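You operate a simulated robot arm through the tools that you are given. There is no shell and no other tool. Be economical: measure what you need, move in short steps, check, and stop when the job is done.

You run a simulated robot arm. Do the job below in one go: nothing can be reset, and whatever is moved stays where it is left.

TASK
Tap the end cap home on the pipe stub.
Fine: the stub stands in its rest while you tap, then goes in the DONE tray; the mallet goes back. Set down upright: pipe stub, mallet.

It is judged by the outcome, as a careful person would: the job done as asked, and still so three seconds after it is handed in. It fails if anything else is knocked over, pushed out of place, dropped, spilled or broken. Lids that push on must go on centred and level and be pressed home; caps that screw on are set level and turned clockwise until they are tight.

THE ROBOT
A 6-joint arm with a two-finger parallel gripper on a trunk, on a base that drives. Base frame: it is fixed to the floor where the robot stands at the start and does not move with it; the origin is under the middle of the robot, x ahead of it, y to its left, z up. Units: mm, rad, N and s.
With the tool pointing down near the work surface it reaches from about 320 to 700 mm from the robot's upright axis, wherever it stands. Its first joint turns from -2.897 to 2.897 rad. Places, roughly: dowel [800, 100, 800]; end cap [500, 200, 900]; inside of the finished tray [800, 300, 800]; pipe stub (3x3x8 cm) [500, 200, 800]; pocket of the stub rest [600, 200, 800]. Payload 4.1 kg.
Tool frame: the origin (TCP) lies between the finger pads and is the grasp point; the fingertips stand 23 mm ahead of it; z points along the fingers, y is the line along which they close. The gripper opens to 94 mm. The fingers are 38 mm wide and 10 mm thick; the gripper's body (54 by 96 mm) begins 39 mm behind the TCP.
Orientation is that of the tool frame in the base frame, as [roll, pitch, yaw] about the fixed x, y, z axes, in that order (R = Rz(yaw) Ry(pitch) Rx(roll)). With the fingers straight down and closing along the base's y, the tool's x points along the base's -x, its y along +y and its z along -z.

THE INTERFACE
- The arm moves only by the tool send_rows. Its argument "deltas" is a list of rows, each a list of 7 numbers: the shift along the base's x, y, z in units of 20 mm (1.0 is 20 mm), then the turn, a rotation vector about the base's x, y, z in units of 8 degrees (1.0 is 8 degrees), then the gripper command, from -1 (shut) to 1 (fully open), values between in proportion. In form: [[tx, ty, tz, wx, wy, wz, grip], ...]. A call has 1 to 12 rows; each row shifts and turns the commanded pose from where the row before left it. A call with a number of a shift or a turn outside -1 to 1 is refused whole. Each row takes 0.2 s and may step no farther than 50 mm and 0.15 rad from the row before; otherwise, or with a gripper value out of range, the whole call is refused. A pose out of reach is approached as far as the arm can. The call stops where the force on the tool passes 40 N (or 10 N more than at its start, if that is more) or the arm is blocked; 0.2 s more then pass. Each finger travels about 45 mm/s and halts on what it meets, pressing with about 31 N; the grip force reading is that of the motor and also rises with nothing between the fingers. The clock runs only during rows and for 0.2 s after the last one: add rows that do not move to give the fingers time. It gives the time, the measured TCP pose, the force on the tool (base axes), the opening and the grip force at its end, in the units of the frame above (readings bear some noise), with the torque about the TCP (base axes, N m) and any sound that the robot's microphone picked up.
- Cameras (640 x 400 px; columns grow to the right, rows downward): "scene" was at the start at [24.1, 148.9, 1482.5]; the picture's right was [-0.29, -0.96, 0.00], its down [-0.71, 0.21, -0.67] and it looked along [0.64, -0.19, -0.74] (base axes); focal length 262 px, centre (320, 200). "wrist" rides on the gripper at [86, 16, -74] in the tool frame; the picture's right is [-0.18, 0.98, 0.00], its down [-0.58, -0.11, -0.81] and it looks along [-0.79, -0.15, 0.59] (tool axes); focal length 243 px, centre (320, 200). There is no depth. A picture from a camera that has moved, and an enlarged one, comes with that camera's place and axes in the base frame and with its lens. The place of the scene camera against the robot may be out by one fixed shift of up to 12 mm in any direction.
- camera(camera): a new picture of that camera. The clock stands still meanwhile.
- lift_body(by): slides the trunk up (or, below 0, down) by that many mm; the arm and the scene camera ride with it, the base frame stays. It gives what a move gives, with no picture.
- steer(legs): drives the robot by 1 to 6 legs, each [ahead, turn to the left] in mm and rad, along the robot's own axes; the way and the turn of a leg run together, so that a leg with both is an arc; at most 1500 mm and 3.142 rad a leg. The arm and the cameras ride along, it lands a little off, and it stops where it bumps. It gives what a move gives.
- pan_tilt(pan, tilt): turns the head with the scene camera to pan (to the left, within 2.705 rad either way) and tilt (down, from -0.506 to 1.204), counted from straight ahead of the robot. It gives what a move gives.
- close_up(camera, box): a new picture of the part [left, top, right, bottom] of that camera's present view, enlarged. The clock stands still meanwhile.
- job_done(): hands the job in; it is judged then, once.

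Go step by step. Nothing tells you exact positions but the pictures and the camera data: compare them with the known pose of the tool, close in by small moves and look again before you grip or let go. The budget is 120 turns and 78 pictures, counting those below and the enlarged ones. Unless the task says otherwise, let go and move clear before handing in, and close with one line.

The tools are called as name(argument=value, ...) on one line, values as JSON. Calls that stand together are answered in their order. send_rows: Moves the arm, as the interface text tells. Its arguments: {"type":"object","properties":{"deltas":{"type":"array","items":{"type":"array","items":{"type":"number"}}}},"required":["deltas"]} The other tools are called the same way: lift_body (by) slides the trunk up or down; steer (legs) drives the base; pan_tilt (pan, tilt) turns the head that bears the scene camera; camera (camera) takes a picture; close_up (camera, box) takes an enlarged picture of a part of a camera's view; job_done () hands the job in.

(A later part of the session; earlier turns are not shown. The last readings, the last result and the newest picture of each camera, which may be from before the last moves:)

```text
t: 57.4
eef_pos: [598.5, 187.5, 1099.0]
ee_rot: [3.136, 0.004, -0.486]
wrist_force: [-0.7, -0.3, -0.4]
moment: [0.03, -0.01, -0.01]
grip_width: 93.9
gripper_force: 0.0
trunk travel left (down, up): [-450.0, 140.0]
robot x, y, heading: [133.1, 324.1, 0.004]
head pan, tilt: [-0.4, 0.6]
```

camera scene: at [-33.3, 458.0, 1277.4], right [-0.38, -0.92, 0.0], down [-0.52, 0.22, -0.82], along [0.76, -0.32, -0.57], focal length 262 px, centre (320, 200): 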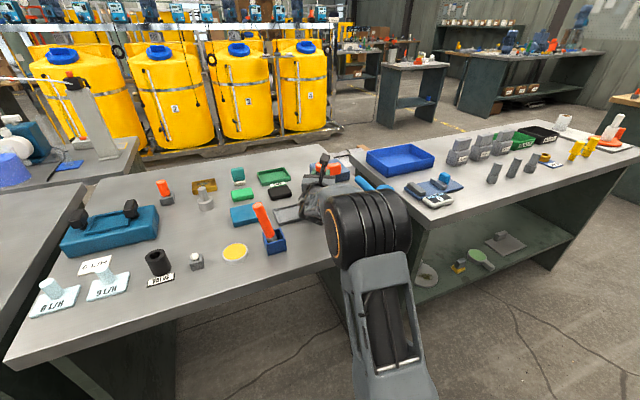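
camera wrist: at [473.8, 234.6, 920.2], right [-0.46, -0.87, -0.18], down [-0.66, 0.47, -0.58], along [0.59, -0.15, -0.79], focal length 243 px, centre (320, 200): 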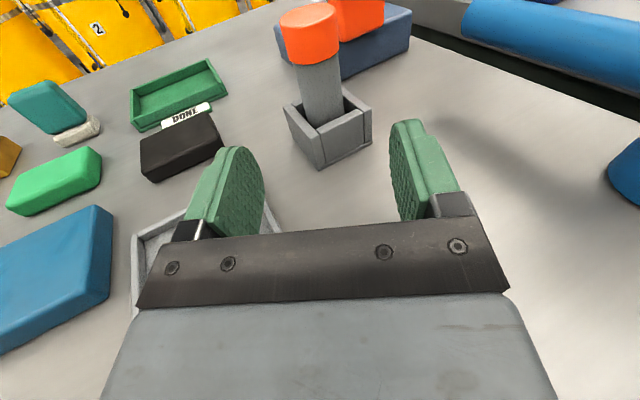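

send_rows(deltas=[[0, 0, 0, 0, 0, -1, 1], [0, 0, 0, 0, 0, -1, 1], [0, 0, 0, 0, 0, -1, 1], [0, 0, 0, 0, 0, -1, 1], [0, 0, 0, 0, 0, -1, 1], [0, 0, 0, 0, 0, -1, 1], [0, 0, 0, 0, 0, -1, 1], [0, 0, 0, 0, 0, -1, 1], [0, 0, 0, 0, 0, -1, 1], [0, 0, 0, 0, 0, -1, 1], [0, 0, 0, 0, 0, -1, 1], [0, 0, 0, 0, 0, -1, 1]])

send_rows(deltas=[[0, 0, 0, 0, 0, -1, 1], [0, 0, 0, 0, 0, -1, 1], [0, 0, 0, 0, 0, -1, 1], [0, 0, 0, 0, 0, -1, 1], [0, 0, 0, 0, 0, -1, 1], [0, 0, 0, 0, 0, -1, 1], [0, 0, 0, 0, 0, -1, 1], [0, 0, 0, 0, 0, -1, 1], [0, 0, 0, 0, 0, -1, 1], [0, 0, 0, 0, 0, -1, 1], [0, 0, 0, 0, 0, -1, 1], [0, 0, 0, 0, 0, -1, 1]])

send_rows(deltas=[[-0.3, -0.6, 0, 0, 0, -1, 1], [-0.3, -0.6, 0, 0, 0, -1, 1], [-0.3, -0.6, 0, 0, 0, -1, 1], [-0.3, -0.6, 0, 0, 0, -1, 1], [-0.3, -0.6, 0, 0, 0, -1, 1], [-0.3, -0.6, 0, 0, 0, -1, 1], [-0.3, -0.6, 0, 0, 0, -1, 1], [-0.3, -0.6, 0, 0, 0, -1, 1], [-0.3, -0.6, 0, 0, 0, -1, 1], [-0.3, -0.6, 0, 0, 0, -1, 1], [-0.3, -0.6, 0, 0, 0, -1, 1], [0, -0.6, 0, 0, 0, -1, 1]])

send_rows(deltas=[[0, 0, -0.5, 0, 0, -1, 1], [0, 0, -0.5, 0, 0, -1, 1], [0, 0, -0.5, 0, 0, -1, 1], [0, 0, -0.5, 0, 0, -1, 1], [0, 0, -0.5, 0, 0, -1, 1], [0, 0, -0.5, 0, 0, -0.5, 1], [0, 0, 0, 0, 0, 0, 1]])

camera(camera="wrist")

```text
t: 60.0
eef_pos: [598.2, 187.7, 1098.4]
ee_rot: [3.135, 0.0, -2.16]
wrist_force: [0.6, 0.1, 0.0]
moment: [-0.02, 0.0, 0.02]
grip_width: 93.9
gripper_force: 0.0
trunk travel left (down, up): [-450.0, 140.0]
robot x, y, heading: [134.1, 320.9, 0.0]
head pan, tilt: [-0.4, 0.6]
```

```text
t: 62.6
eef_pos: [598.3, 187.9, 1098.8]
ee_rot: [3.137, 0.001, 2.447]
wrist_force: [-0.1, 0.1, -0.3]
moment: [0.02, -0.02, 0.02]
grip_width: 94.1
gripper_force: 0.1
trunk travel left (down, up): [-450.0, 140.0]
robot x, y, heading: [134.7, 325.5, 0.001]
head pan, tilt: [-0.4, 0.6]
```

```text
t: 65.2
eef_pos: [532.1, 42.3, 1098.7]
ee_rot: [3.138, 0.0, 0.771]
wrist_force: [-0.8, 0.0, -0.1]
moment: [0.02, -0.01, 0.01]
grip_width: 94.1
gripper_force: 0.1
trunk travel left (down, up): [-450.0, 140.0]
robot x, y, heading: [126.3, 318.2, 0.004]
head pan, tilt: [-0.4, 0.6]
```

```text
t: 66.8
eef_pos: [532.2, 44.1, 1038.7]
ee_rot: [3.136, -0.001, 0.005]
wrist_force: [0.3, -0.4, -1.0]
moment: [-0.01, 0.01, 0.03]
grip_width: 94.1
gripper_force: 0.1
trunk travel left (down, up): [-450.0, 140.0]
robot x, y, heading: [133.0, 322.0, 0.002]
head pan, tilt: [-0.4, 0.6]
```

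```text
43 pictures are left
camera wrist: at [618.9, 27.1, 1113.4], right [-0.18, -0.98, 0.0], down [-0.58, 0.11, 0.81], along [-0.79, 0.14, -0.59], focal length 243 px, centre (320, 200)
```

wrist: 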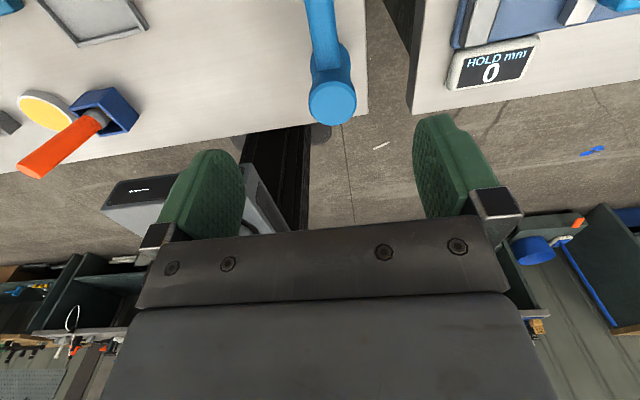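

close_up(camera="wrist", box=[270, 0, 400, 130])

```text
3.08 times, centred on (335, 65) of wrist
camera zoom: at [618.9, 27.1, 1113.4], right [-0.18, -0.98, 0.0], down [-0.58, 0.11, 0.81], along [-0.79, 0.14, -0.59], focal length 746 px, centre (274, 615)
```

zoom: 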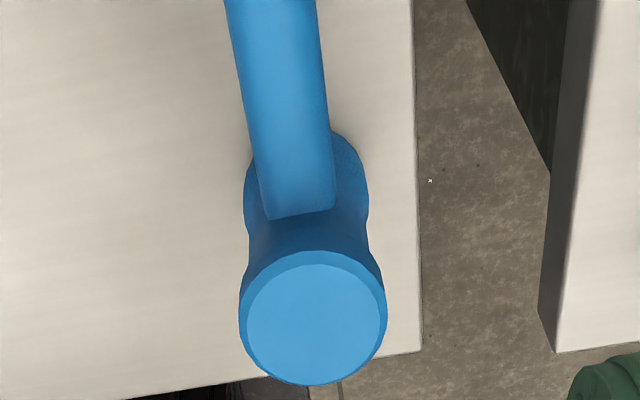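

The handle axis is at y≈39.6, z≈832, and the head centre is at (471,40.6). I'll descend over the handle just in front of the head.

send_rows(deltas=[[0, -0.21, -1, 0, 0, 0, 1], [0, 0, -1, 0, 0, 0, 1], [0, 0, -1, 0, 0, 0, 1], [0, 0, -1, 0, 0, 0, 1], [0, 0, -1, 0, 0, 0, 1], [0, 0, -1, 0, 0, 0, 1], [0, 0, -1, 0, 0, 0, 1], [0, 0, 0, 0, 0, 0, 1]])

camera(camera="wrist")

```text
t: 68.6
eef_pos: [531.9, 40.2, 898.9]
ee_rot: [3.135, 0.001, 0.009]
wrist_force: [-0.7, 0.1, 0.2]
moment: [-0.02, 0.0, 0.01]
grip_width: 93.8
gripper_force: 0.1
trunk travel left (down, up): [-450.0, 140.0]
robot x, y, heading: [130.6, 320.4, 0.002]
head pan, tilt: [-0.4, 0.6]
```

```text
41 pictures are left
camera wrist: at [619.5, 23.6, 972.7], right [-0.18, -0.98, 0.0], down [-0.58, 0.11, 0.81], along [-0.79, 0.14, -0.59], focal length 243 px, centre (320, 200)
```

wrist: 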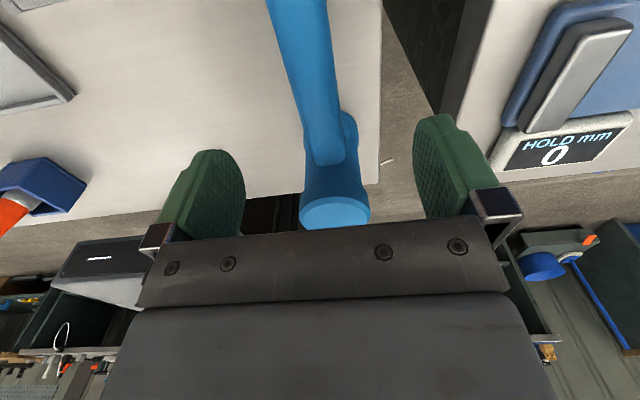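

send_rows(deltas=[[0, 0.05, -1, 0, 0, 0, 1], [0, 0, -1, 0, 0, 0, 1], [0, 0, -0.7, 0, 0, 0, 1], [0, 0, -0.65, 0, 0, 0, 1], [0, 0, 0, 0, 0, 0, 1]])

camera(camera="wrist")

```text
t: 69.9
eef_pos: [535.2, 38.9, 836.8]
ee_rot: [3.129, -0.007, 0.008]
wrist_force: [-1.7, 4.3, 21.4]
moment: [0.1, 0.98, -0.15]
grip_width: 94.0
gripper_force: 0.1
trunk travel left (down, up): [-450.0, 140.0]
robot x, y, heading: [132.9, 320.5, 0.002]
head pan, tilt: [-0.4, 0.6]
stopped in row 5: the force on the tool passed its limit at 43 N (the readings are from after the stop); the commanded pose is now the measured one
```

```text
40 pictures are left
camera wrist: at [620.7, 24.2, 911.5], right [-0.18, -0.98, 0.01], down [-0.59, 0.11, 0.8], along [-0.79, 0.14, -0.6], focal length 243 px, centre (320, 200)
```

wrist: 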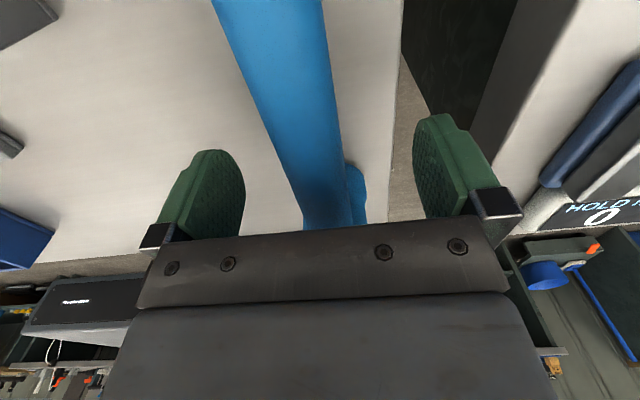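

The gripper body touched the mallet head (force upward, about 46 mm towards the head). I'll rise and check that the mallet hasn't moved, then grip farther along the handle.

send_rows(deltas=[[0, 0, 0.5, 0, 0, 0, 1], [0, 0, 1, 0, 0, 0, 1], [0, 0, 1, 0, 0, 0, 1], [1, 0, 0, 0, 0, 0, 1], [0.5, 0, 0, 0, 0, 0, 1], [0, 0, 0, 0, 0, 0, 1]])

camera(camera="wrist")

```text
t: 71.3
eef_pos: [565.1, 40.5, 885.8]
ee_rot: [3.131, -0.005, 0.006]
wrist_force: [1.4, 0.3, 0.3]
moment: [-0.01, -0.03, 0.01]
grip_width: 94.1
gripper_force: 0.1
trunk travel left (down, up): [-450.0, 140.0]
robot x, y, heading: [135.3, 320.3, 0.005]
head pan, tilt: [-0.4, 0.6]
```

```text
39 pictures are left
camera wrist: at [650.7, 23.9, 960.4], right [-0.18, -0.98, 0.01], down [-0.59, 0.11, 0.8], along [-0.79, 0.14, -0.6], focal length 243 px, centre (320, 200)
```

wrist: 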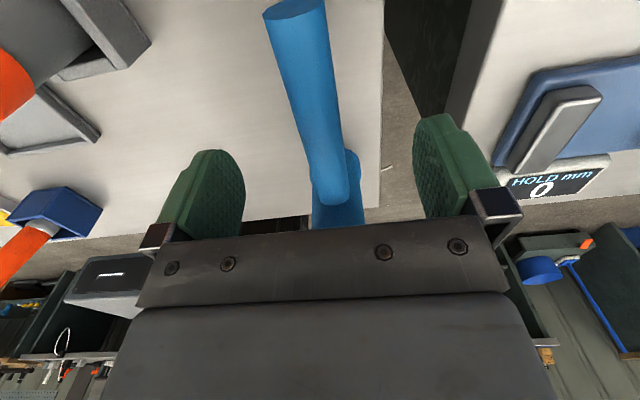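

The mallet looks unmoved. I'll grip at x≈555 and descend again.

send_rows(deltas=[[-0.45, 0, -0.7, 0, 0, 0, 1], [0, 0, -0.7, 0, 0, 0, 1], [0, 0, -0.7, 0, 0, 0, 1], [0, 0, -0.6, 0, 0, 0, 1], [0, 0, 0, 0, 0, 0, 1]])

camera(camera="wrist")

```text
t: 72.5
eef_pos: [554.5, 39.5, 831.1]
ee_rot: [3.132, -0.006, 0.008]
wrist_force: [0.2, 0.1, 0.4]
moment: [0.0, -0.01, -0.03]
grip_width: 93.9
gripper_force: 0.0
trunk travel left (down, up): [-450.0, 140.0]
robot x, y, heading: [131.9, 326.7, 0.001]
head pan, tilt: [-0.4, 0.6]
```

```text
38 pictures are left
camera wrist: at [641.2, 24.0, 905.5], right [-0.18, -0.98, 0.01], down [-0.59, 0.11, 0.8], along [-0.79, 0.14, -0.6], focal length 243 px, centre (320, 200)
```

wrist: 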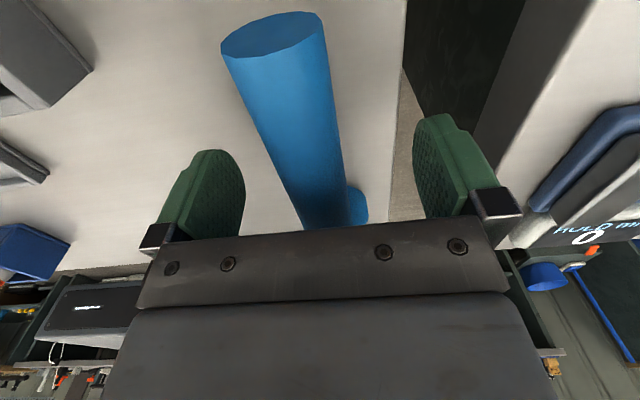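

send_rows(deltas=[[0, 0.05, 0, 0, 0, 0, 0.3], [0, 0, 0, 0, 0, 0, -0.3], [0, 0, 0, 0, 0, 0, -1], [0, 0, 0, 0, 0, 0, -1], [0, 0, 0, 0, 0, 0, -1], [0, 0, 0, 0, 0, 0, -1]])

send_rows(deltas=[[0, 0, 0.2, 0, 0, 0, -1], [0, 0, 0.2, 0, 0, 0, -1], [0, 0, 0, 0, 0, 0, -1], [0, 0, 0, 0, 0, 0, -1]])

camera(camera="wrist")

```text
t: 73.9
eef_pos: [554.7, 41.4, 831.0]
ee_rot: [3.133, -0.005, 0.006]
wrist_force: [0.4, 0.0, 0.7]
moment: [0.02, -0.01, 0.04]
grip_width: 26.3
gripper_force: 30.7
trunk travel left (down, up): [-450.0, 140.0]
robot x, y, heading: [135.3, 323.8, 0.003]
head pan, tilt: [-0.4, 0.6]
```

```text
t: 74.9
eef_pos: [554.1, 40.8, 838.1]
ee_rot: [3.135, -0.005, 0.007]
wrist_force: [-0.1, -0.3, -3.2]
moment: [0.03, -0.28, -0.01]
grip_width: 26.4
gripper_force: 30.8
trunk travel left (down, up): [-450.0, 140.0]
robot x, y, heading: [132.6, 323.0, -0.002]
head pan, tilt: [-0.4, 0.6]
```

```text
37 pictures are left
camera wrist: at [642.0, 24.7, 912.8], right [-0.18, -0.98, 0.01], down [-0.59, 0.11, 0.8], along [-0.79, 0.14, -0.6], focal length 243 px, centre (320, 200)
```

wrist: 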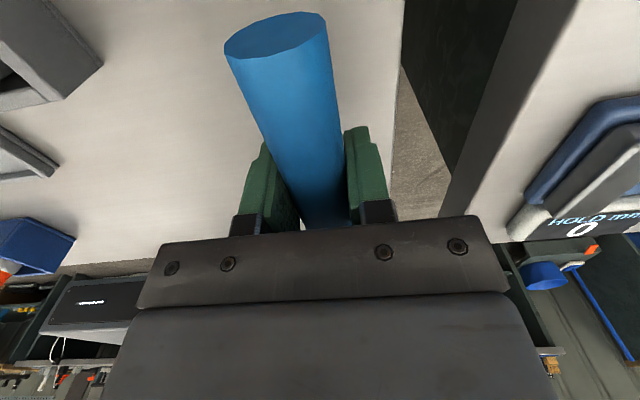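

The mallet is gripped (about 3.5 N weight). I'll lift it clear and check that it hangs level.

send_rows(deltas=[[0, 0, 1, 0, 0, 0, -1], [0, 0, 1, 0, 0, 0, -1], [0, 0, 1, 0, 0, 0, -1], [0, 0, 1, 0, 0, 0, -1], [0, 0, 1, 0, 0, 0, -1], [0, 0, 1, 0, 0, 0, -1], [0, 0, 0, 0, 0, 0, -1]])

pan_tilt(pan=-0.4, tilt=0.75)

camera(camera="scene")

camera(camera="wrist")

```text
t: 76.5
eef_pos: [555.8, 39.2, 958.5]
ee_rot: [3.132, -0.004, 0.006]
wrist_force: [0.4, -0.6, -3.7]
moment: [0.01, -0.28, -0.03]
grip_width: 26.2
gripper_force: 30.9
trunk travel left (down, up): [-450.0, 140.0]
robot x, y, heading: [131.2, 322.9, -0.001]
head pan, tilt: [-0.4, 0.6]
```

```text
t: 77.2
eef_pos: [555.8, 39.5, 958.7]
ee_rot: [3.132, -0.005, 0.005]
wrist_force: [-0.9, 0.8, -3.2]
moment: [-0.04, -0.25, -0.02]
grip_width: 26.5
gripper_force: 31.4
trunk travel left (down, up): [-450.0, 140.0]
robot x, y, heading: [134.3, 323.0, -0.001]
head pan, tilt: [-0.4, 0.75]
```

```text
36 pictures are left
camera scene: at [158.2, 460.6, 1489.7], right [-0.39, -0.92, 0.0], down [-0.63, 0.26, -0.73], along [0.67, -0.28, -0.68], focal length 262 px, centre (320, 200)
```

scene: 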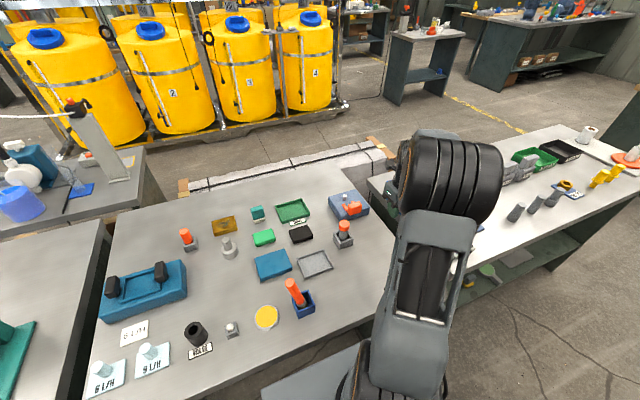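

```text
35 pictures are left
camera wrist: at [642.7, 23.3, 1032.4], right [-0.18, -0.98, 0.01], down [-0.59, 0.11, 0.8], along [-0.79, 0.14, -0.6], focal length 243 px, centre (320, 200)
```

wrist: 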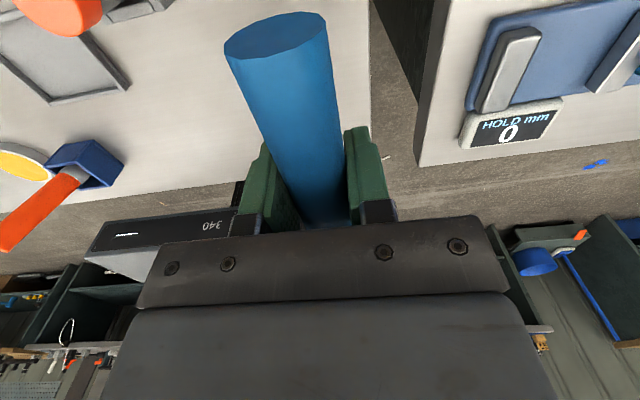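

The mallet is held without slipping; the head sits 84 mm behind the TCP with its face 50 mm below. I'll carry it over the cap at (630,171), yawed 8° for joint margin.

send_rows(deltas=[[0, 0, 0.8, 0, 0, 0, -1], [0, 0, 0.5, 0, 0, 0, -1], [0.79, 0.72, 0, 0, 0, 0.5, -1], [0.79, 0.72, 0, 0, 0, 0.5, -1], [0.79, 0.72, 0, 0, 0, 0, -1], [0.79, 0.72, 0, 0, 0, 0, -1], [0.79, 0.72, 0, 0, 0, 0, -1], [0.79, 0.72, 0, 0, 0, 0, -1], [0.79, 0.72, 0, 0, 0, 0, -1], [0.79, 0.72, 0, 0, 0, 0, -1], [0.79, 0.72, 0, 0, 0, 0, -1], [0.75, 0.72, 0, 0, 0, 0, -1]])

camera(camera="scene")

camera(camera="wrist")

```text
t: 79.8
eef_pos: [712.9, 184.7, 982.9]
ee_rot: [3.132, -0.004, 0.147]
wrist_force: [0.2, -0.8, -2.8]
moment: [0.04, -0.26, 0.01]
grip_width: 26.3
gripper_force: 30.9
trunk travel left (down, up): [-450.0, 140.0]
robot x, y, heading: [132.4, 319.7, 0.0]
head pan, tilt: [-0.4, 0.75]
```

```text
34 pictures are left
camera scene: at [158.3, 460.9, 1489.6], right [-0.39, -0.92, 0.0], down [-0.63, 0.26, -0.73], along [0.67, -0.28, -0.68], focal length 262 px, centre (320, 200)
```

scene: 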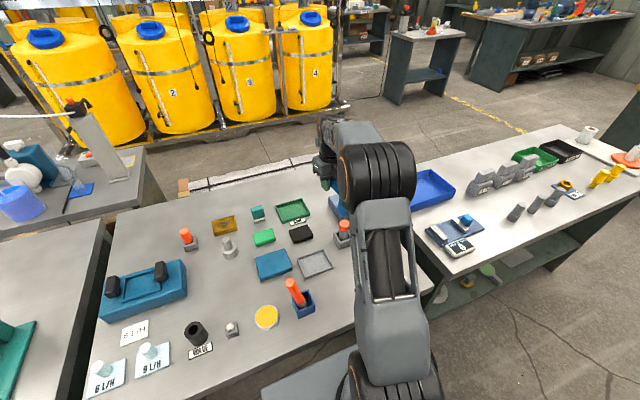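

```text
33 pictures are left
camera wrist: at [800.2, 180.6, 1057.8], right [-0.04, -1.0, 0.01], down [-0.6, 0.03, 0.8], along [-0.8, 0.03, -0.6], focal length 243 px, centre (320, 200)
```

wrist: 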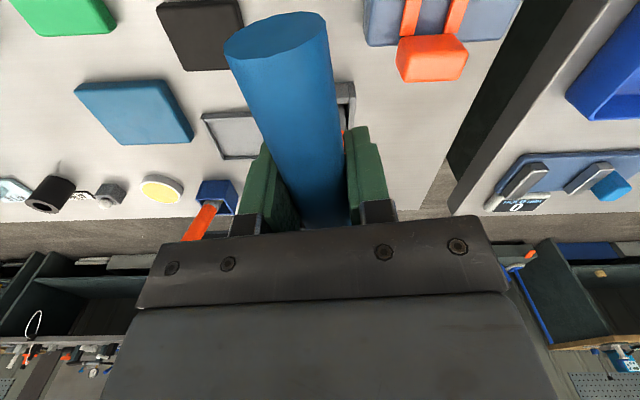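

close_up(camera="scene", box=[280, 180, 376, 250])

close_up(camera="wrist", box=[300, 70, 400, 150])

```text
5.71 times, centred on (328, 215) of scene
camera zoom: at [158.3, 460.9, 1489.6], right [-0.39, -0.92, 0.0], down [-0.63, 0.26, -0.73], along [0.67, -0.28, -0.68], focal length 1499 px, centre (274, 114)
```

zoom: 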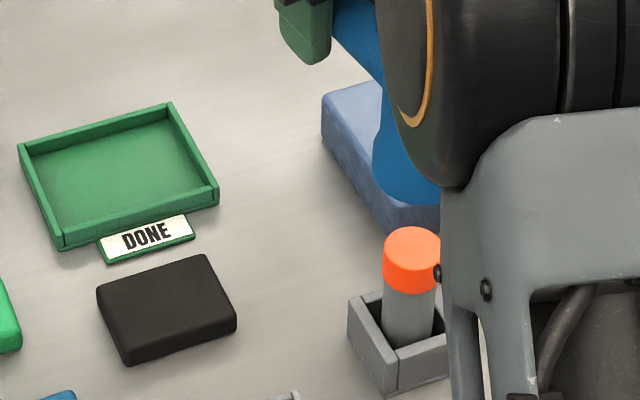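

```text
5.00 times, centred on (350, 110) of wrist
camera zoom: at [800.2, 180.6, 1057.8], right [-0.04, -1.0, 0.01], down [-0.6, 0.03, 0.8], along [-0.8, 0.03, -0.6], focal length 1213 px, centre (170, 650)
```

zoom: 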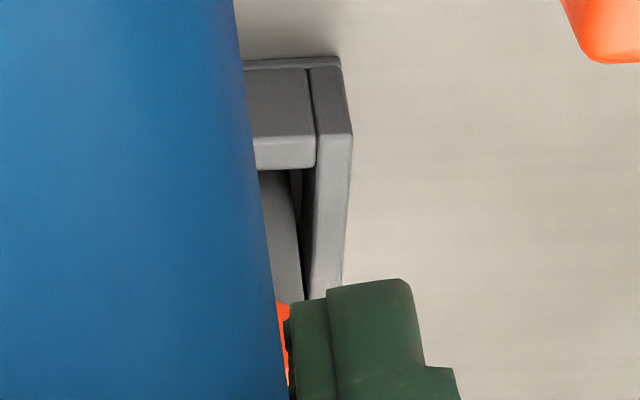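

The head is aligned over the cap to within about 2 mm in the scene view. I'll lower to about 10 mm above it.

send_rows(deltas=[[0, 0, -0.8, 0, 0, 0, -1], [0, 0, -0.8, 0, 0, 0, -1], [0, 0, -0.8, 0, 0, 0, -1], [0, 0, 0, 0, 0, 0, -1]])

close_up(camera="scene", box=[312, 185, 376, 250])

```text
t: 80.8
eef_pos: [713.0, 184.5, 935.5]
ee_rot: [3.133, -0.005, 0.146]
wrist_force: [0.0, -0.1, -4.3]
moment: [0.06, -0.24, 0.01]
grip_width: 26.5
gripper_force: 31.2
trunk travel left (down, up): [-450.0, 140.0]
robot x, y, heading: [134.0, 320.0, 0.002]
head pan, tilt: [-0.4, 0.75]
```

```text
6.15 times, centred on (344, 218) of scene
camera zoom: at [158.4, 460.8, 1489.6], right [-0.39, -0.92, 0.0], down [-0.63, 0.26, -0.73], along [0.67, -0.28, -0.68], focal length 1614 px, centre (172, 92)
```

zoom: 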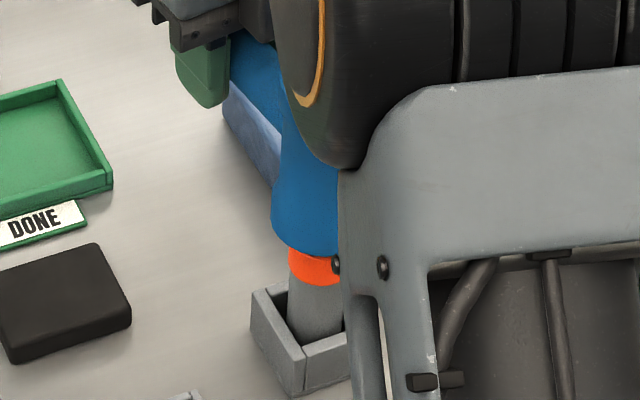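

The face is now just above the cap. First tap:

send_rows(deltas=[[0, 0, -0.5, 0, 0, 0, -1], [0, 0, -0.5, 0, 0, 0, -1], [0, 0, -0.5, 0, 0, 0, -1]])

```text
t: 81.6
eef_pos: [712.7, 186.7, 908.8]
ee_rot: [3.128, -0.014, 0.148]
wrist_force: [22.5, 3.4, 55.0]
moment: [-0.77, 4.02, 0.03]
grip_width: 26.5
gripper_force: 30.9
trunk travel left (down, up): [-450.0, 140.0]
robot x, y, heading: [135.1, 319.3, 0.008]
head pan, tilt: [-0.4, 0.75]
```

send_rows(deltas=[[0, 0, 0.5, 0, 0, 0, -1], [0, 0, 1, 0, 0, 0, -1], [0, 0, 1, 0, 0, 0, -1], [0, 0, 0.5, 0, 0, 0, -1], [0, 0, 0, 0, 0, 0, -1]])

close_up(camera="scene", box=[312, 185, 376, 250])

camera(camera="wrist")

```text
t: 82.8
eef_pos: [713.2, 184.7, 966.4]
ee_rot: [3.132, -0.004, 0.148]
wrist_force: [-0.1, 0.1, -3.3]
moment: [0.06, -0.25, -0.02]
grip_width: 26.4
gripper_force: 30.8
trunk travel left (down, up): [-450.0, 140.0]
robot x, y, heading: [128.8, 322.5, 0.003]
head pan, tilt: [-0.4, 0.75]
```

```text
6.15 times, centred on (344, 218) of scene
camera zoom: at [158.2, 460.8, 1489.6], right [-0.39, -0.92, 0.0], down [-0.63, 0.26, -0.73], along [0.67, -0.28, -0.68], focal length 1614 px, centre (172, 92)
```

zoom: 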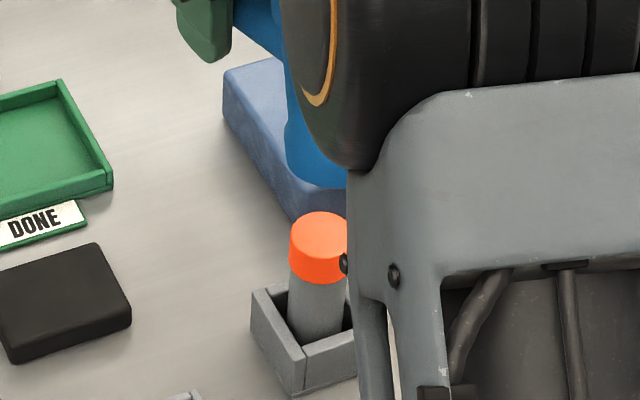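

```text
28 pictures are left
camera wrist: at [800.9, 180.7, 1041.3], right [-0.04, -1.0, 0.01], down [-0.6, 0.03, 0.8], along [-0.8, 0.03, -0.6], focal length 243 px, centre (320, 200)
```

wrist: 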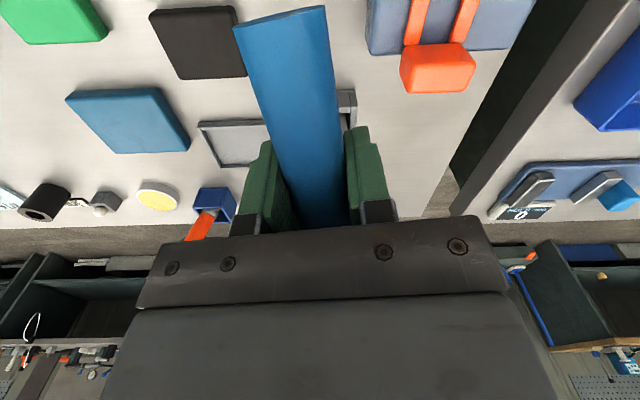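

The handle slipped in the grip (head tipped up about 9°) and the cap hasn't moved, so this grip has too much leverage. I'll set the mallet back on its spot and regrip it by the head, so the blow goes straight down through the palm.

send_rows(deltas=[[0, 0, 0.8, 0, 0, 0, -1], [-0.79, -0.72, 0, 0, 0, 0, -1], [-0.79, -0.72, 0, 0, 0, 0, -1], [-0.79, -0.72, 0, 0, 0, 0, -1], [-0.79, -0.72, 0, 0, 0, 0, -1], [-0.79, -0.72, 0, 0, 0, 0, -1], [-0.79, -0.72, 0, 0, 0, 0, -1], [-0.79, -0.72, 0, 0, 0, 0, -1], [-0.79, -0.72, 0, 0, 0, -0.5, -1], [-0.79, -0.72, 0, 0, 0, -0.5, -1], [-0.75, -0.72, 0, 0, 0, 0, -1], [0, 0, 0, 0, 0, 0, -1]])

send_rows(deltas=[[0, 0, -1, 0, 0, 0, -1], [0, 0, -1, 0, 0, 0, -1], [0, 0, -1, 0, 0, 0, -1], [0, 0, -1, 0, 0, 0, -1], [0, 0, 0, 0, 0, 0, -1]])

close_up(camera="wrist", box=[210, 0, 410, 220])

camera(camera="scene")

```text
t: 85.4
eef_pos: [553.7, 41.2, 983.5]
ee_rot: [3.134, -0.006, 0.007]
wrist_force: [0.3, -0.2, -4.2]
moment: [-0.01, -0.26, -0.02]
grip_width: 26.4
gripper_force: 31.1
trunk travel left (down, up): [-450.0, 140.0]
robot x, y, heading: [137.2, 320.9, 0.002]
head pan, tilt: [-0.4, 0.75]
```

```text
t: 86.6
eef_pos: [553.6, 40.5, 901.5]
ee_rot: [3.132, -0.005, 0.005]
wrist_force: [-0.8, -0.4, -4.6]
moment: [0.0, -0.26, -0.02]
grip_width: 26.3
gripper_force: 30.7
trunk travel left (down, up): [-450.0, 140.0]
robot x, y, heading: [132.6, 317.7, -0.002]
head pan, tilt: [-0.4, 0.75]
```

```text
1.82 times, centred on (310, 110) of wrist
camera zoom: at [640.2, 25.6, 976.9], right [-0.18, -0.98, 0.01], down [-0.59, 0.11, 0.8], along [-0.79, 0.14, -0.6], focal length 441 px, centre (338, 364)
```

zoom: 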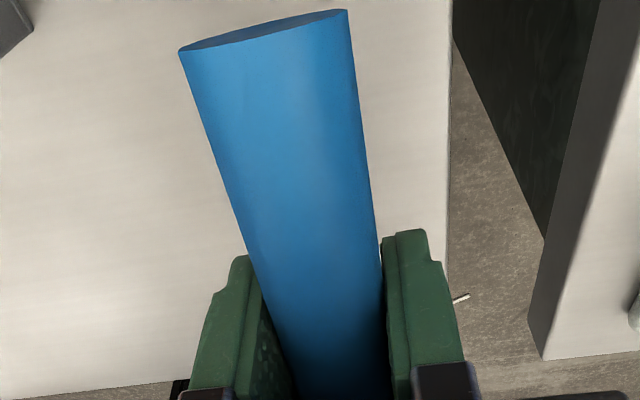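

```text
26 pictures are left
camera scene: at [158.2, 460.6, 1489.7], right [-0.39, -0.92, 0.0], down [-0.63, 0.26, -0.73], along [0.67, -0.28, -0.68], focal length 262 px, centre (320, 200)
```

scene: 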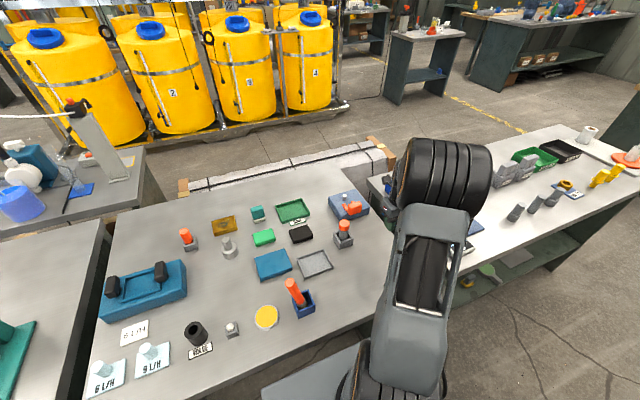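

The handle end dips about 8°. I'll pitch the tool 8° to level the mallet and lower it to its home spot.

send_rows(deltas=[[0, 0, -0.7, 0, -1, 0, -1], [0, 0, -0.8, 0, 0, 0, -1], [0, 0, -0.8, 0, 0, 0, -1], [0, 0, -0.7, 0, 0, 0, -1], [0, 0, 0, 0, 0, 0, -1]])

camera(camera="wrist")

```text
t: 87.8
eef_pos: [552.8, 41.2, 840.9]
ee_rot: [3.13, -0.145, 0.006]
wrist_force: [-1.2, 0.0, -4.0]
moment: [-0.01, -0.25, 0.0]
grip_width: 26.4
gripper_force: 30.8
trunk travel left (down, up): [-450.0, 140.0]
robot x, y, heading: [134.9, 324.5, 0.002]
head pan, tilt: [-0.4, 0.75]
```

```text
25 pictures are left
camera wrist: at [628.5, 24.2, 927.3], right [-0.18, -0.98, -0.02], down [-0.69, 0.11, 0.71], along [-0.7, 0.14, -0.7], focal length 243 px, centre (320, 200)
```

wrist: 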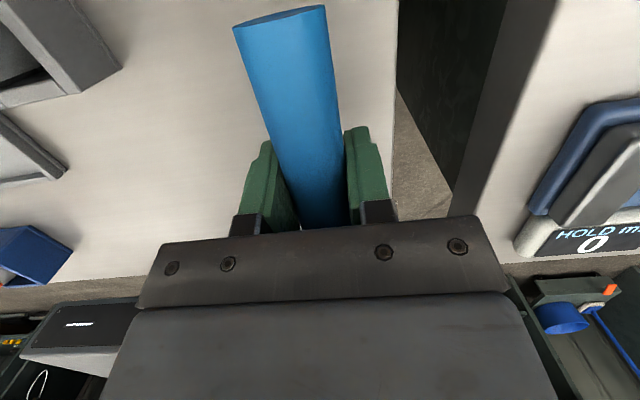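

send_rows(deltas=[[0.08, 0, -0.2, 0, 0, 0, -1], [0, 0, -0.1, 0, 0, 0, -1], [0, 0, -0.1, 0, 0, 0, -1], [0, 0, -0.05, 0, 0, 0, -1], [0, 0, 0, 0, 0, 0, -1]])

```text
t: 89.0
eef_pos: [556.2, 39.4, 833.7]
ee_rot: [3.13, -0.146, 0.006]
wrist_force: [0.0, 0.2, -3.6]
moment: [0.02, -0.27, 0.0]
grip_width: 26.6
gripper_force: 30.8
trunk travel left (down, up): [-450.0, 140.0]
robot x, y, heading: [131.5, 325.5, 0.002]
head pan, tilt: [-0.4, 0.75]
```

send_rows(deltas=[[0, 0, -0.1, 0, 0, 0, -1], [0, 0, -0.05, 0, 0, 0, -1], [0, 0, 0, 0, 0, 0, -1]])

```text
t: 89.8
eef_pos: [555.6, 40.1, 829.9]
ee_rot: [3.132, -0.145, 0.008]
wrist_force: [-0.7, -1.0, -4.0]
moment: [0.01, -0.26, 0.0]
grip_width: 26.3
gripper_force: 31.4
trunk travel left (down, up): [-450.0, 140.0]
robot x, y, heading: [134.2, 320.6, 0.002]
head pan, tilt: [-0.4, 0.75]
```

send_rows(deltas=[[0, 0, -0.08, 0, 0, 0, -1], [0, 0, -0.08, 0, 0, 0, -1], [0, 0, 0, 0, 0, 0, -1]])

```text
t: 90.6
eef_pos: [555.6, 40.9, 826.6]
ee_rot: [3.131, -0.144, 0.006]
wrist_force: [0.1, 0.4, -3.6]
moment: [-0.02, -0.25, -0.01]
grip_width: 26.4
gripper_force: 30.9
trunk travel left (down, up): [-450.0, 140.0]
robot x, y, heading: [132.2, 319.9, 0.002]
head pan, tilt: [-0.4, 0.75]
```

send_rows(deltas=[[0, 0, -0.06, 0, -0.4, 0, -1], [0, 0, 0, 0, 0, 0, -1]])

```text
t: 91.2
eef_pos: [555.7, 40.0, 829.3]
ee_rot: [3.127, -0.202, 0.008]
wrist_force: [-8.9, -1.9, 29.6]
moment: [0.35, 2.48, 0.27]
grip_width: 26.4
gripper_force: 31.0
trunk travel left (down, up): [-450.0, 140.0]
robot x, y, heading: [134.1, 321.5, 0.001]
head pan, tilt: [-0.4, 0.75]
```

Contact is now centred under the head (2.48 Nm / 29.6 N ≈ 84 mm), so the face is flat on the table. I'll ease off, release and rise.

send_rows(deltas=[[0, 0, 0.05, 0, 0, 0, -1], [0, 0, 0, 0, 0, 0, -0.5], [0, 0, 0, 0, 0, 0, -0.3], [0, 0, 0, 0, 0, 0, 0.2], [0, 0, 0, 0, 0, 0, 1], [0, 0, 0, 0, 0, 0, 1], [0, 0, 0, 0, 0, 0, 1]])

send_rows(deltas=[[0.2, 0, 0.6, 0, 0, 0, 1], [0.3, 0, 1, 0, 0, 0, 1], [0, 0, 1, 0, 1, 0, 1], [0, 0, 1, 0, 0.4, 0, 1], [0, 0, 1, 0, 0, 0, 1], [0, 0, 1, 0, 0, 0, 1], [0, 0, 1, 0, 0, 0, 1], [0, 0, 1, 0, 0, 0, 1], [0, 0, 0, 0, 0, 0, 1]])

close_up(camera="wrist", box=[260, 0, 420, 170])

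```text
t: 92.8
eef_pos: [555.8, 40.7, 828.1]
ee_rot: [3.132, -0.2, 0.006]
wrist_force: [0.7, 0.3, -0.5]
moment: [-0.03, 0.02, 0.0]
grip_width: 93.9
gripper_force: 0.0
trunk travel left (down, up): [-450.0, 140.0]
robot x, y, heading: [134.9, 322.1, 0.006]
head pan, tilt: [-0.4, 0.75]
```

```text
t: 94.8
eef_pos: [565.9, 41.4, 977.9]
ee_rot: [3.133, -0.006, 0.007]
wrist_force: [0.8, -0.5, -0.1]
moment: [0.01, -0.02, 0.0]
grip_width: 93.9
gripper_force: 0.2
trunk travel left (down, up): [-450.0, 140.0]
robot x, y, heading: [129.5, 326.1, 0.004]
head pan, tilt: [-0.4, 0.75]
```

```text
2.35 times, centred on (340, 85) of wrist
camera zoom: at [652.6, 24.4, 1053.2], right [-0.18, -0.98, 0.01], down [-0.59, 0.11, 0.8], along [-0.79, 0.14, -0.6], focal length 571 px, centre (273, 471)
```

zoom: 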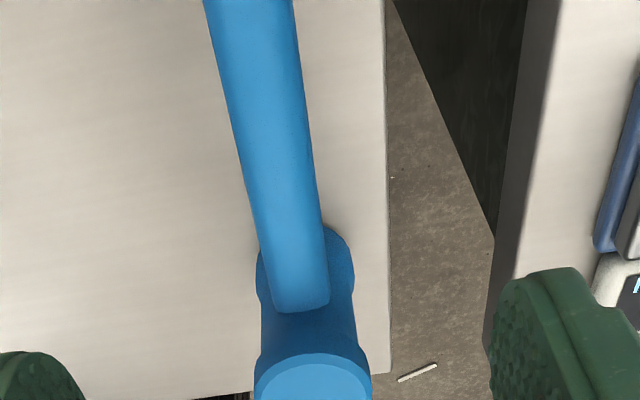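

The mallet stands upright on its spot. I'll move over the head and check alignment.

send_rows(deltas=[[-0.9, 0, 0, 0, 0, 0, 1], [-0.9, 0, 0, 0, 0, 0, 1], [-0.9, 0, 0, 0, 0, 0, 1], [-0.9, 0, 0, 0, 0, 0, 1], [-0.9, 0, 0, 0, 0, 0, 1], [-0.2, 0, -0.8, 0, 0, 0, 1], [0, 0, -0.8, 0, 0, 0, 1], [0, 0, -0.8, 0, 0, 0, 1], [0, 0, 0, 0, 0, 0, 1]])

camera(camera="wrist")

```text
t: 96.8
eef_pos: [473.3, 40.4, 932.1]
ee_rot: [3.133, -0.006, 0.007]
wrist_force: [1.1, 1.0, 0.4]
moment: [-0.02, -0.02, -0.01]
grip_width: 94.1
gripper_force: 0.1
trunk travel left (down, up): [-450.0, 140.0]
robot x, y, heading: [135.7, 318.5, 0.004]
head pan, tilt: [-0.4, 0.75]
```

```text
23 pictures are left
camera wrist: at [559.7, 24.8, 1006.1], right [-0.18, -0.98, 0.01], down [-0.59, 0.11, 0.8], along [-0.79, 0.14, -0.6], focal length 243 px, centre (320, 200)
```

wrist: 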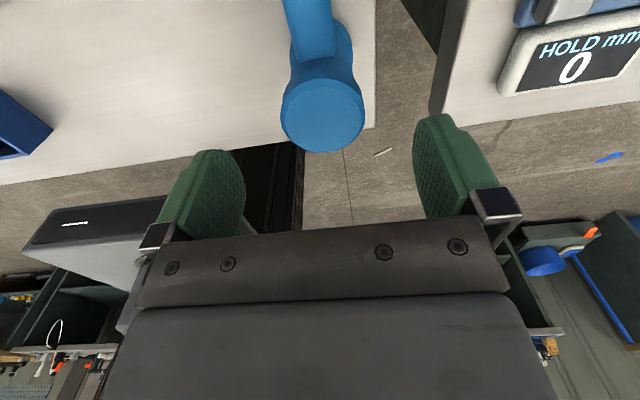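

send_rows(deltas=[[0.1, -0.04, -0.8, 0, 0, 0, 1], [0, 0, -0.8, 0, 0, 0, 1], [0, 0, -0.8, 0, 0, 0, 1], [0, 0, -0.8, 0, 0, 0, 1], [0, 0, -0.6, 0, 0, 0, 1], [0, 0, -0.2, 0, 0, 0, 1], [0, 0, -0.1, 0, 0, 0, 1], [0, 0, -0.1, 0, 0, 0, 1], [0, 0, 0, 0, 0, 0, 1]])

camera(camera="wrist")

```text
t: 98.8
eef_pos: [474.2, 39.1, 845.9]
ee_rot: [3.133, -0.003, 0.007]
wrist_force: [1.6, -0.4, -0.3]
moment: [0.0, 0.03, 0.0]
grip_width: 93.9
gripper_force: 0.0
trunk travel left (down, up): [-450.0, 140.0]
robot x, y, heading: [133.2, 321.9, -0.001]
head pan, tilt: [-0.4, 0.75]
```

```text
22 pictures are left
camera wrist: at [561.1, 23.5, 921.4], right [-0.18, -0.98, 0.01], down [-0.59, 0.11, 0.8], along [-0.79, 0.14, -0.6], focal length 243 px, centre (320, 200)
```

wrist: 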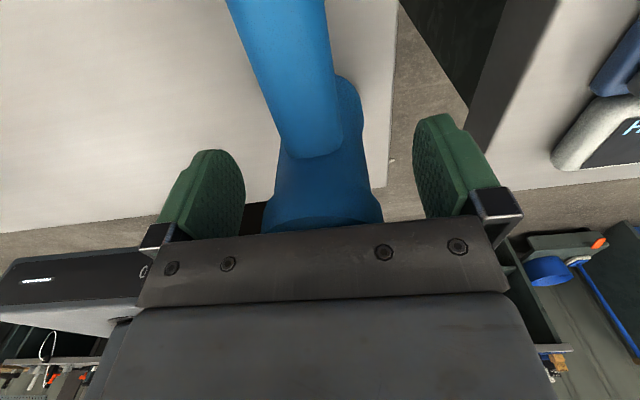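

send_rows(deltas=[[0, 0, -0.1, 0, 0, 0, 1], [0, 0, -0.1, 0, 0, 0, 1], [0, 0, -0.1, 0, 0, 0, 1], [0, 0, 0, 0, 0, 0, 1]])

```text
t: 99.8
eef_pos: [474.7, 38.4, 842.8]
ee_rot: [3.128, -0.008, 0.008]
wrist_force: [0.3, 1.2, 26.5]
moment: [0.41, 0.33, 0.0]
grip_width: 94.2
gripper_force: 0.1
trunk travel left (down, up): [-450.0, 140.0]
robot x, y, heading: [131.6, 323.5, -0.001]
head pan, tilt: [-0.4, 0.75]
```

Palm contact on the head top at TCP z≈843. I'll ease off 1 mm and close on the head.

send_rows(deltas=[[0, 0, 0.05, 0, 0, 0, 0.6], [0, 0, 0, 0, 0, 0, -0.2], [0, 0, 0, 0, 0, 0, -1], [0, 0, 0, 0, 0, 0, -1], [0, 0, 0, 0, 0, 0, -1]])

send_rows(deltas=[[0, 0, 0.5, 0, 0, 0, -1], [0, 0, 0.5, 0, 0, 0, -1], [0, 0, 1, 0, 0, 0, -1], [0, 0, 1, 0, 0, 0, -1], [0, 0, 1, 0, 0, 0, -1], [0, 0, 1, 0, 0, 0, -1], [0, 0, 1, 0, 0, 0, -1], [0, 0, 0, 0, 0, 0, -1]])

camera(camera="wrist")

```text
t: 101.0
eef_pos: [473.5, 38.3, 843.1]
ee_rot: [3.13, -0.007, 0.007]
wrist_force: [5.8, -2.3, 28.8]
moment: [0.42, 0.23, -0.01]
grip_width: 51.3
gripper_force: 31.2
trunk travel left (down, up): [-450.0, 140.0]
robot x, y, heading: [135.6, 324.1, 0.002]
head pan, tilt: [-0.4, 0.75]
```

```text
t: 102.8
eef_pos: [474.8, 39.2, 963.7]
ee_rot: [3.134, -0.005, 0.007]
wrist_force: [-0.4, -0.3, -3.4]
moment: [0.0, 0.05, 0.02]
grip_width: 51.1
gripper_force: 31.1
trunk travel left (down, up): [-450.0, 140.0]
robot x, y, heading: [130.1, 318.7, 0.002]
head pan, tilt: [-0.4, 0.75]
```

```text
21 pictures are left
camera wrist: at [561.8, 22.8, 1038.6], right [-0.18, -0.98, 0.01], down [-0.59, 0.11, 0.8], along [-0.79, 0.14, -0.6], focal length 243 px, centre (320, 200)
```

wrist: 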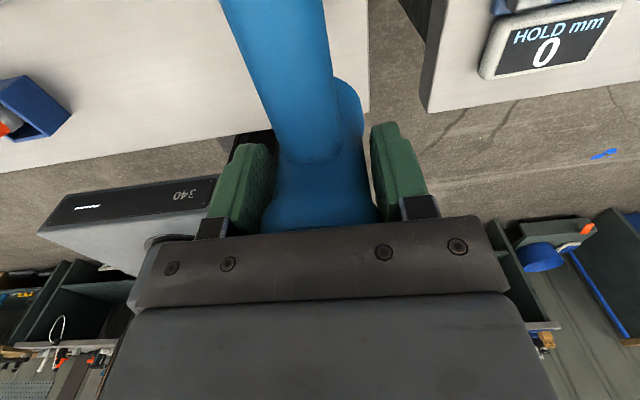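

Held firmly by the head and hanging level. I'll carry it over the cap.

send_rows(deltas=[[0, 0, 0.9, 0, 0, 0, -1], [0, 0, 0.9, 0, 0, 0, -1], [0.87, 0.73, 0, 0, 0, 0.5, -1], [0.87, 0.73, 0, 0, 0, 0.5, -1], [0.87, 0.73, 0, 0, 0, 0, -1], [0.87, 0.73, 0, 0, 0, 0, -1], [0.87, 0.73, 0, 0, 0, 0, -1], [0.87, 0.73, 0, 0, 0, 0, -1], [0.87, 0.73, 0, 0, 0, 0, -1], [0.87, 0.73, 0, 0, 0, 0, -1], [0.84, 0.75, 0, 0, 0, 0, -1], [0, 0, 0, 0, 0, 0, -1]])

close_up(camera="scene", box=[312, 185, 376, 250])

close_up(camera="wrist", box=[220, 60, 440, 230])

```text
t: 105.4
eef_pos: [632.8, 170.6, 996.6]
ee_rot: [3.133, -0.005, 0.146]
wrist_force: [0.3, -0.2, -3.8]
moment: [0.03, 0.06, 0.02]
grip_width: 51.4
gripper_force: 31.4
trunk travel left (down, up): [-450.0, 140.0]
robot x, y, heading: [132.7, 323.9, 0.002]
head pan, tilt: [-0.4, 0.75]
```

```text
6.15 times, centred on (344, 218) of scene
camera zoom: at [158.4, 460.9, 1489.6], right [-0.39, -0.92, 0.0], down [-0.63, 0.26, -0.73], along [0.67, -0.28, -0.68], focal length 1614 px, centre (172, 92)
```

zoom: 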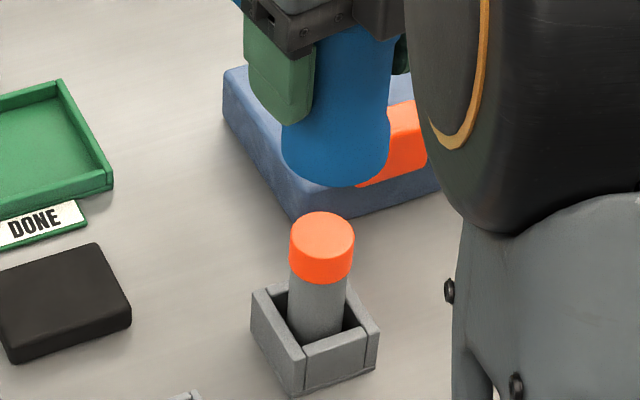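

```text
2.35 times, centred on (330, 145) of wrist
camera zoom: at [720.3, 167.2, 1071.5], right [-0.04, -1.0, 0.01], down [-0.6, 0.03, 0.8], along [-0.8, 0.03, -0.6], focal length 571 px, centre (296, 329)
```

zoom: 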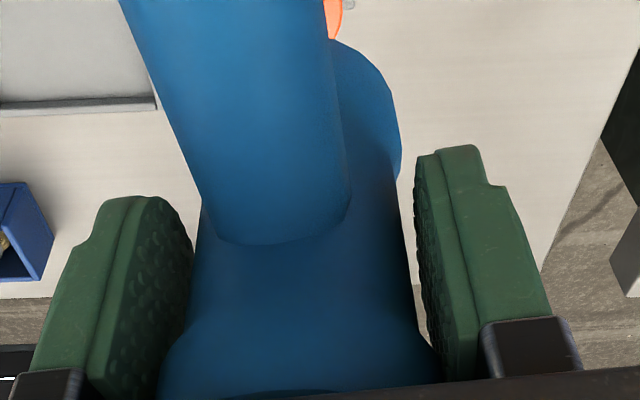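

Clear view: the face is centred over the cap within about 2–3 mm. I'll nudge +1/+2 mm, come down close, and tap.

send_rows(deltas=[[0.05, 0.1, -0.8, 0, 0, 0, -1], [0, 0, -0.8, 0, 0, 0, -1], [0, 0, -0.8, 0, 0, 0, -1], [0, 0, 0, 0, 0, 0, -1], [0, 0, -0.9, 0, 0, 0, -1]])

```text
t: 106.6
eef_pos: [631.9, 172.8, 934.6]
ee_rot: [3.13, -0.01, 0.148]
wrist_force: [-2.1, 1.8, 14.8]
moment: [0.18, 0.33, 0.0]
grip_width: 51.2
gripper_force: 30.8
trunk travel left (down, up): [-450.0, 140.0]
robot x, y, heading: [131.3, 321.1, 0.006]
head pan, tilt: [-0.4, 0.75]
```

Contact. Now a proper tap: lift 20 mm and strike down.

send_rows(deltas=[[0, 0, 1, 0, 0, 0, -1], [0, 0, 0, 0, 0, 0, -1], [0, 0, -1, 0, 0, 0, -1], [0, 0, -1, 0, 0, 0, -1]])

```text
t: 107.6
eef_pos: [634.4, 173.2, 930.0]
ee_rot: [3.122, -0.026, 0.147]
wrist_force: [-9.0, 5.2, 33.5]
moment: [0.38, 1.31, -0.01]
grip_width: 51.6
gripper_force: 30.8
trunk travel left (down, up): [-450.0, 140.0]
robot x, y, heading: [133.3, 324.0, -0.001]
head pan, tilt: [-0.4, 0.75]
stopped in row 4: the force on the tool passed its limit at 114 N (the readings are from after the stop); the commanded pose is now the measured one
```

send_rows(deltas=[[0, 0, 1, 0, 0, 0, -1], [0, 0, 1, 0, 0, 0, -1], [0, 0, 1, 0, 0, 0, -1], [0, 0, 0, 0, 0, 0, -1]])

close_up(camera="scene", box=[312, 185, 376, 250])

```text
t: 108.6
eef_pos: [636.4, 169.7, 985.2]
ee_rot: [3.125, -0.021, 0.149]
wrist_force: [-0.6, -0.4, -3.7]
moment: [-0.04, 0.05, -0.01]
grip_width: 51.3
gripper_force: 31.6
trunk travel left (down, up): [-450.0, 140.0]
robot x, y, heading: [133.3, 323.9, 0.003]
head pan, tilt: [-0.4, 0.75]
```

```text
6.15 times, centred on (344, 218) of scene
camera zoom: at [158.0, 460.8, 1489.6], right [-0.39, -0.92, 0.0], down [-0.63, 0.26, -0.73], along [0.67, -0.28, -0.68], focal length 1614 px, centre (172, 92)
```

zoom: 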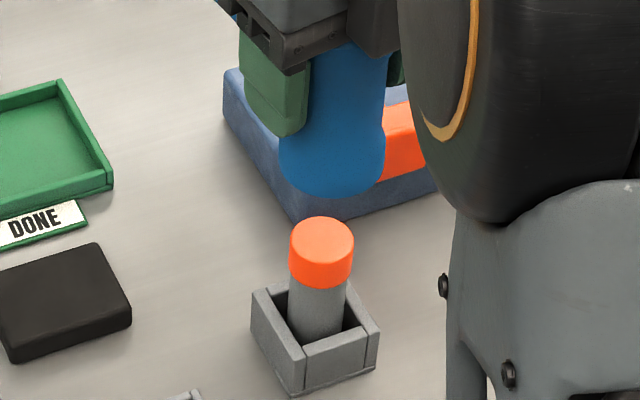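

The tap drove the cap down about 3.5 mm, still level. I'll re-square the tool, re-centre and tap again.

send_rows(deltas=[[-0.2, 0.08, -0.8, 0.06, 0.11, 0, -1], [0, 0, -0.8, 0, 0, 0, -1], [0, 0, 0, 0, 0, 0, -1], [0, 0, -1, 0, 0, 0, -1], [0, 0, -1, 0, 0, 0, -1]])

send_rows(deltas=[[0, 0, 1, 0, 0, 0, -1], [0, 0, 1, 0, 0, 0, -1], [0, 0, 0.8, 0, 0, 0, -1], [0, 0, 0, 0, 0, 0, -1]])

close_up(camera="scene", box=[312, 185, 376, 250])

```text
t: 109.9
eef_pos: [635.2, 172.5, 925.3]
ee_rot: [3.124, -0.028, 0.149]
wrist_force: [-9.8, 3.7, 29.8]
moment: [0.39, 1.09, -0.04]
grip_width: 51.5
gripper_force: 31.1
trunk travel left (down, up): [-450.0, 140.0]
robot x, y, heading: [133.3, 321.1, 0.002]
head pan, tilt: [-0.4, 0.75]
stopped in row 5: the force on the tool passed its limit at 108 N (the readings are from after the stop); the commanded pose is now the measured one
```

```text
t: 110.9
eef_pos: [636.9, 173.2, 977.9]
ee_rot: [3.127, -0.025, 0.148]
wrist_force: [0.5, -0.9, -4.2]
moment: [-0.02, 0.07, 0.0]
grip_width: 51.2
gripper_force: 30.8
trunk travel left (down, up): [-450.0, 140.0]
robot x, y, heading: [134.0, 317.6, 0.001]
head pan, tilt: [-0.4, 0.75]
```

```text
6.15 times, centred on (344, 218) of scene
camera zoom: at [157.9, 460.8, 1489.6], right [-0.39, -0.92, 0.0], down [-0.63, 0.26, -0.73], along [0.67, -0.28, -0.68], focal length 1614 px, centre (172, 92)
```

zoom: 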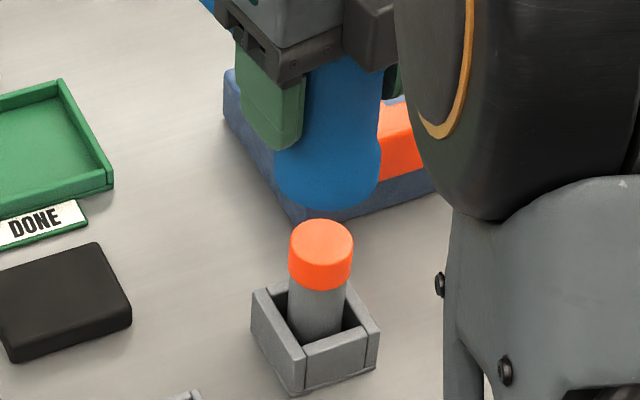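

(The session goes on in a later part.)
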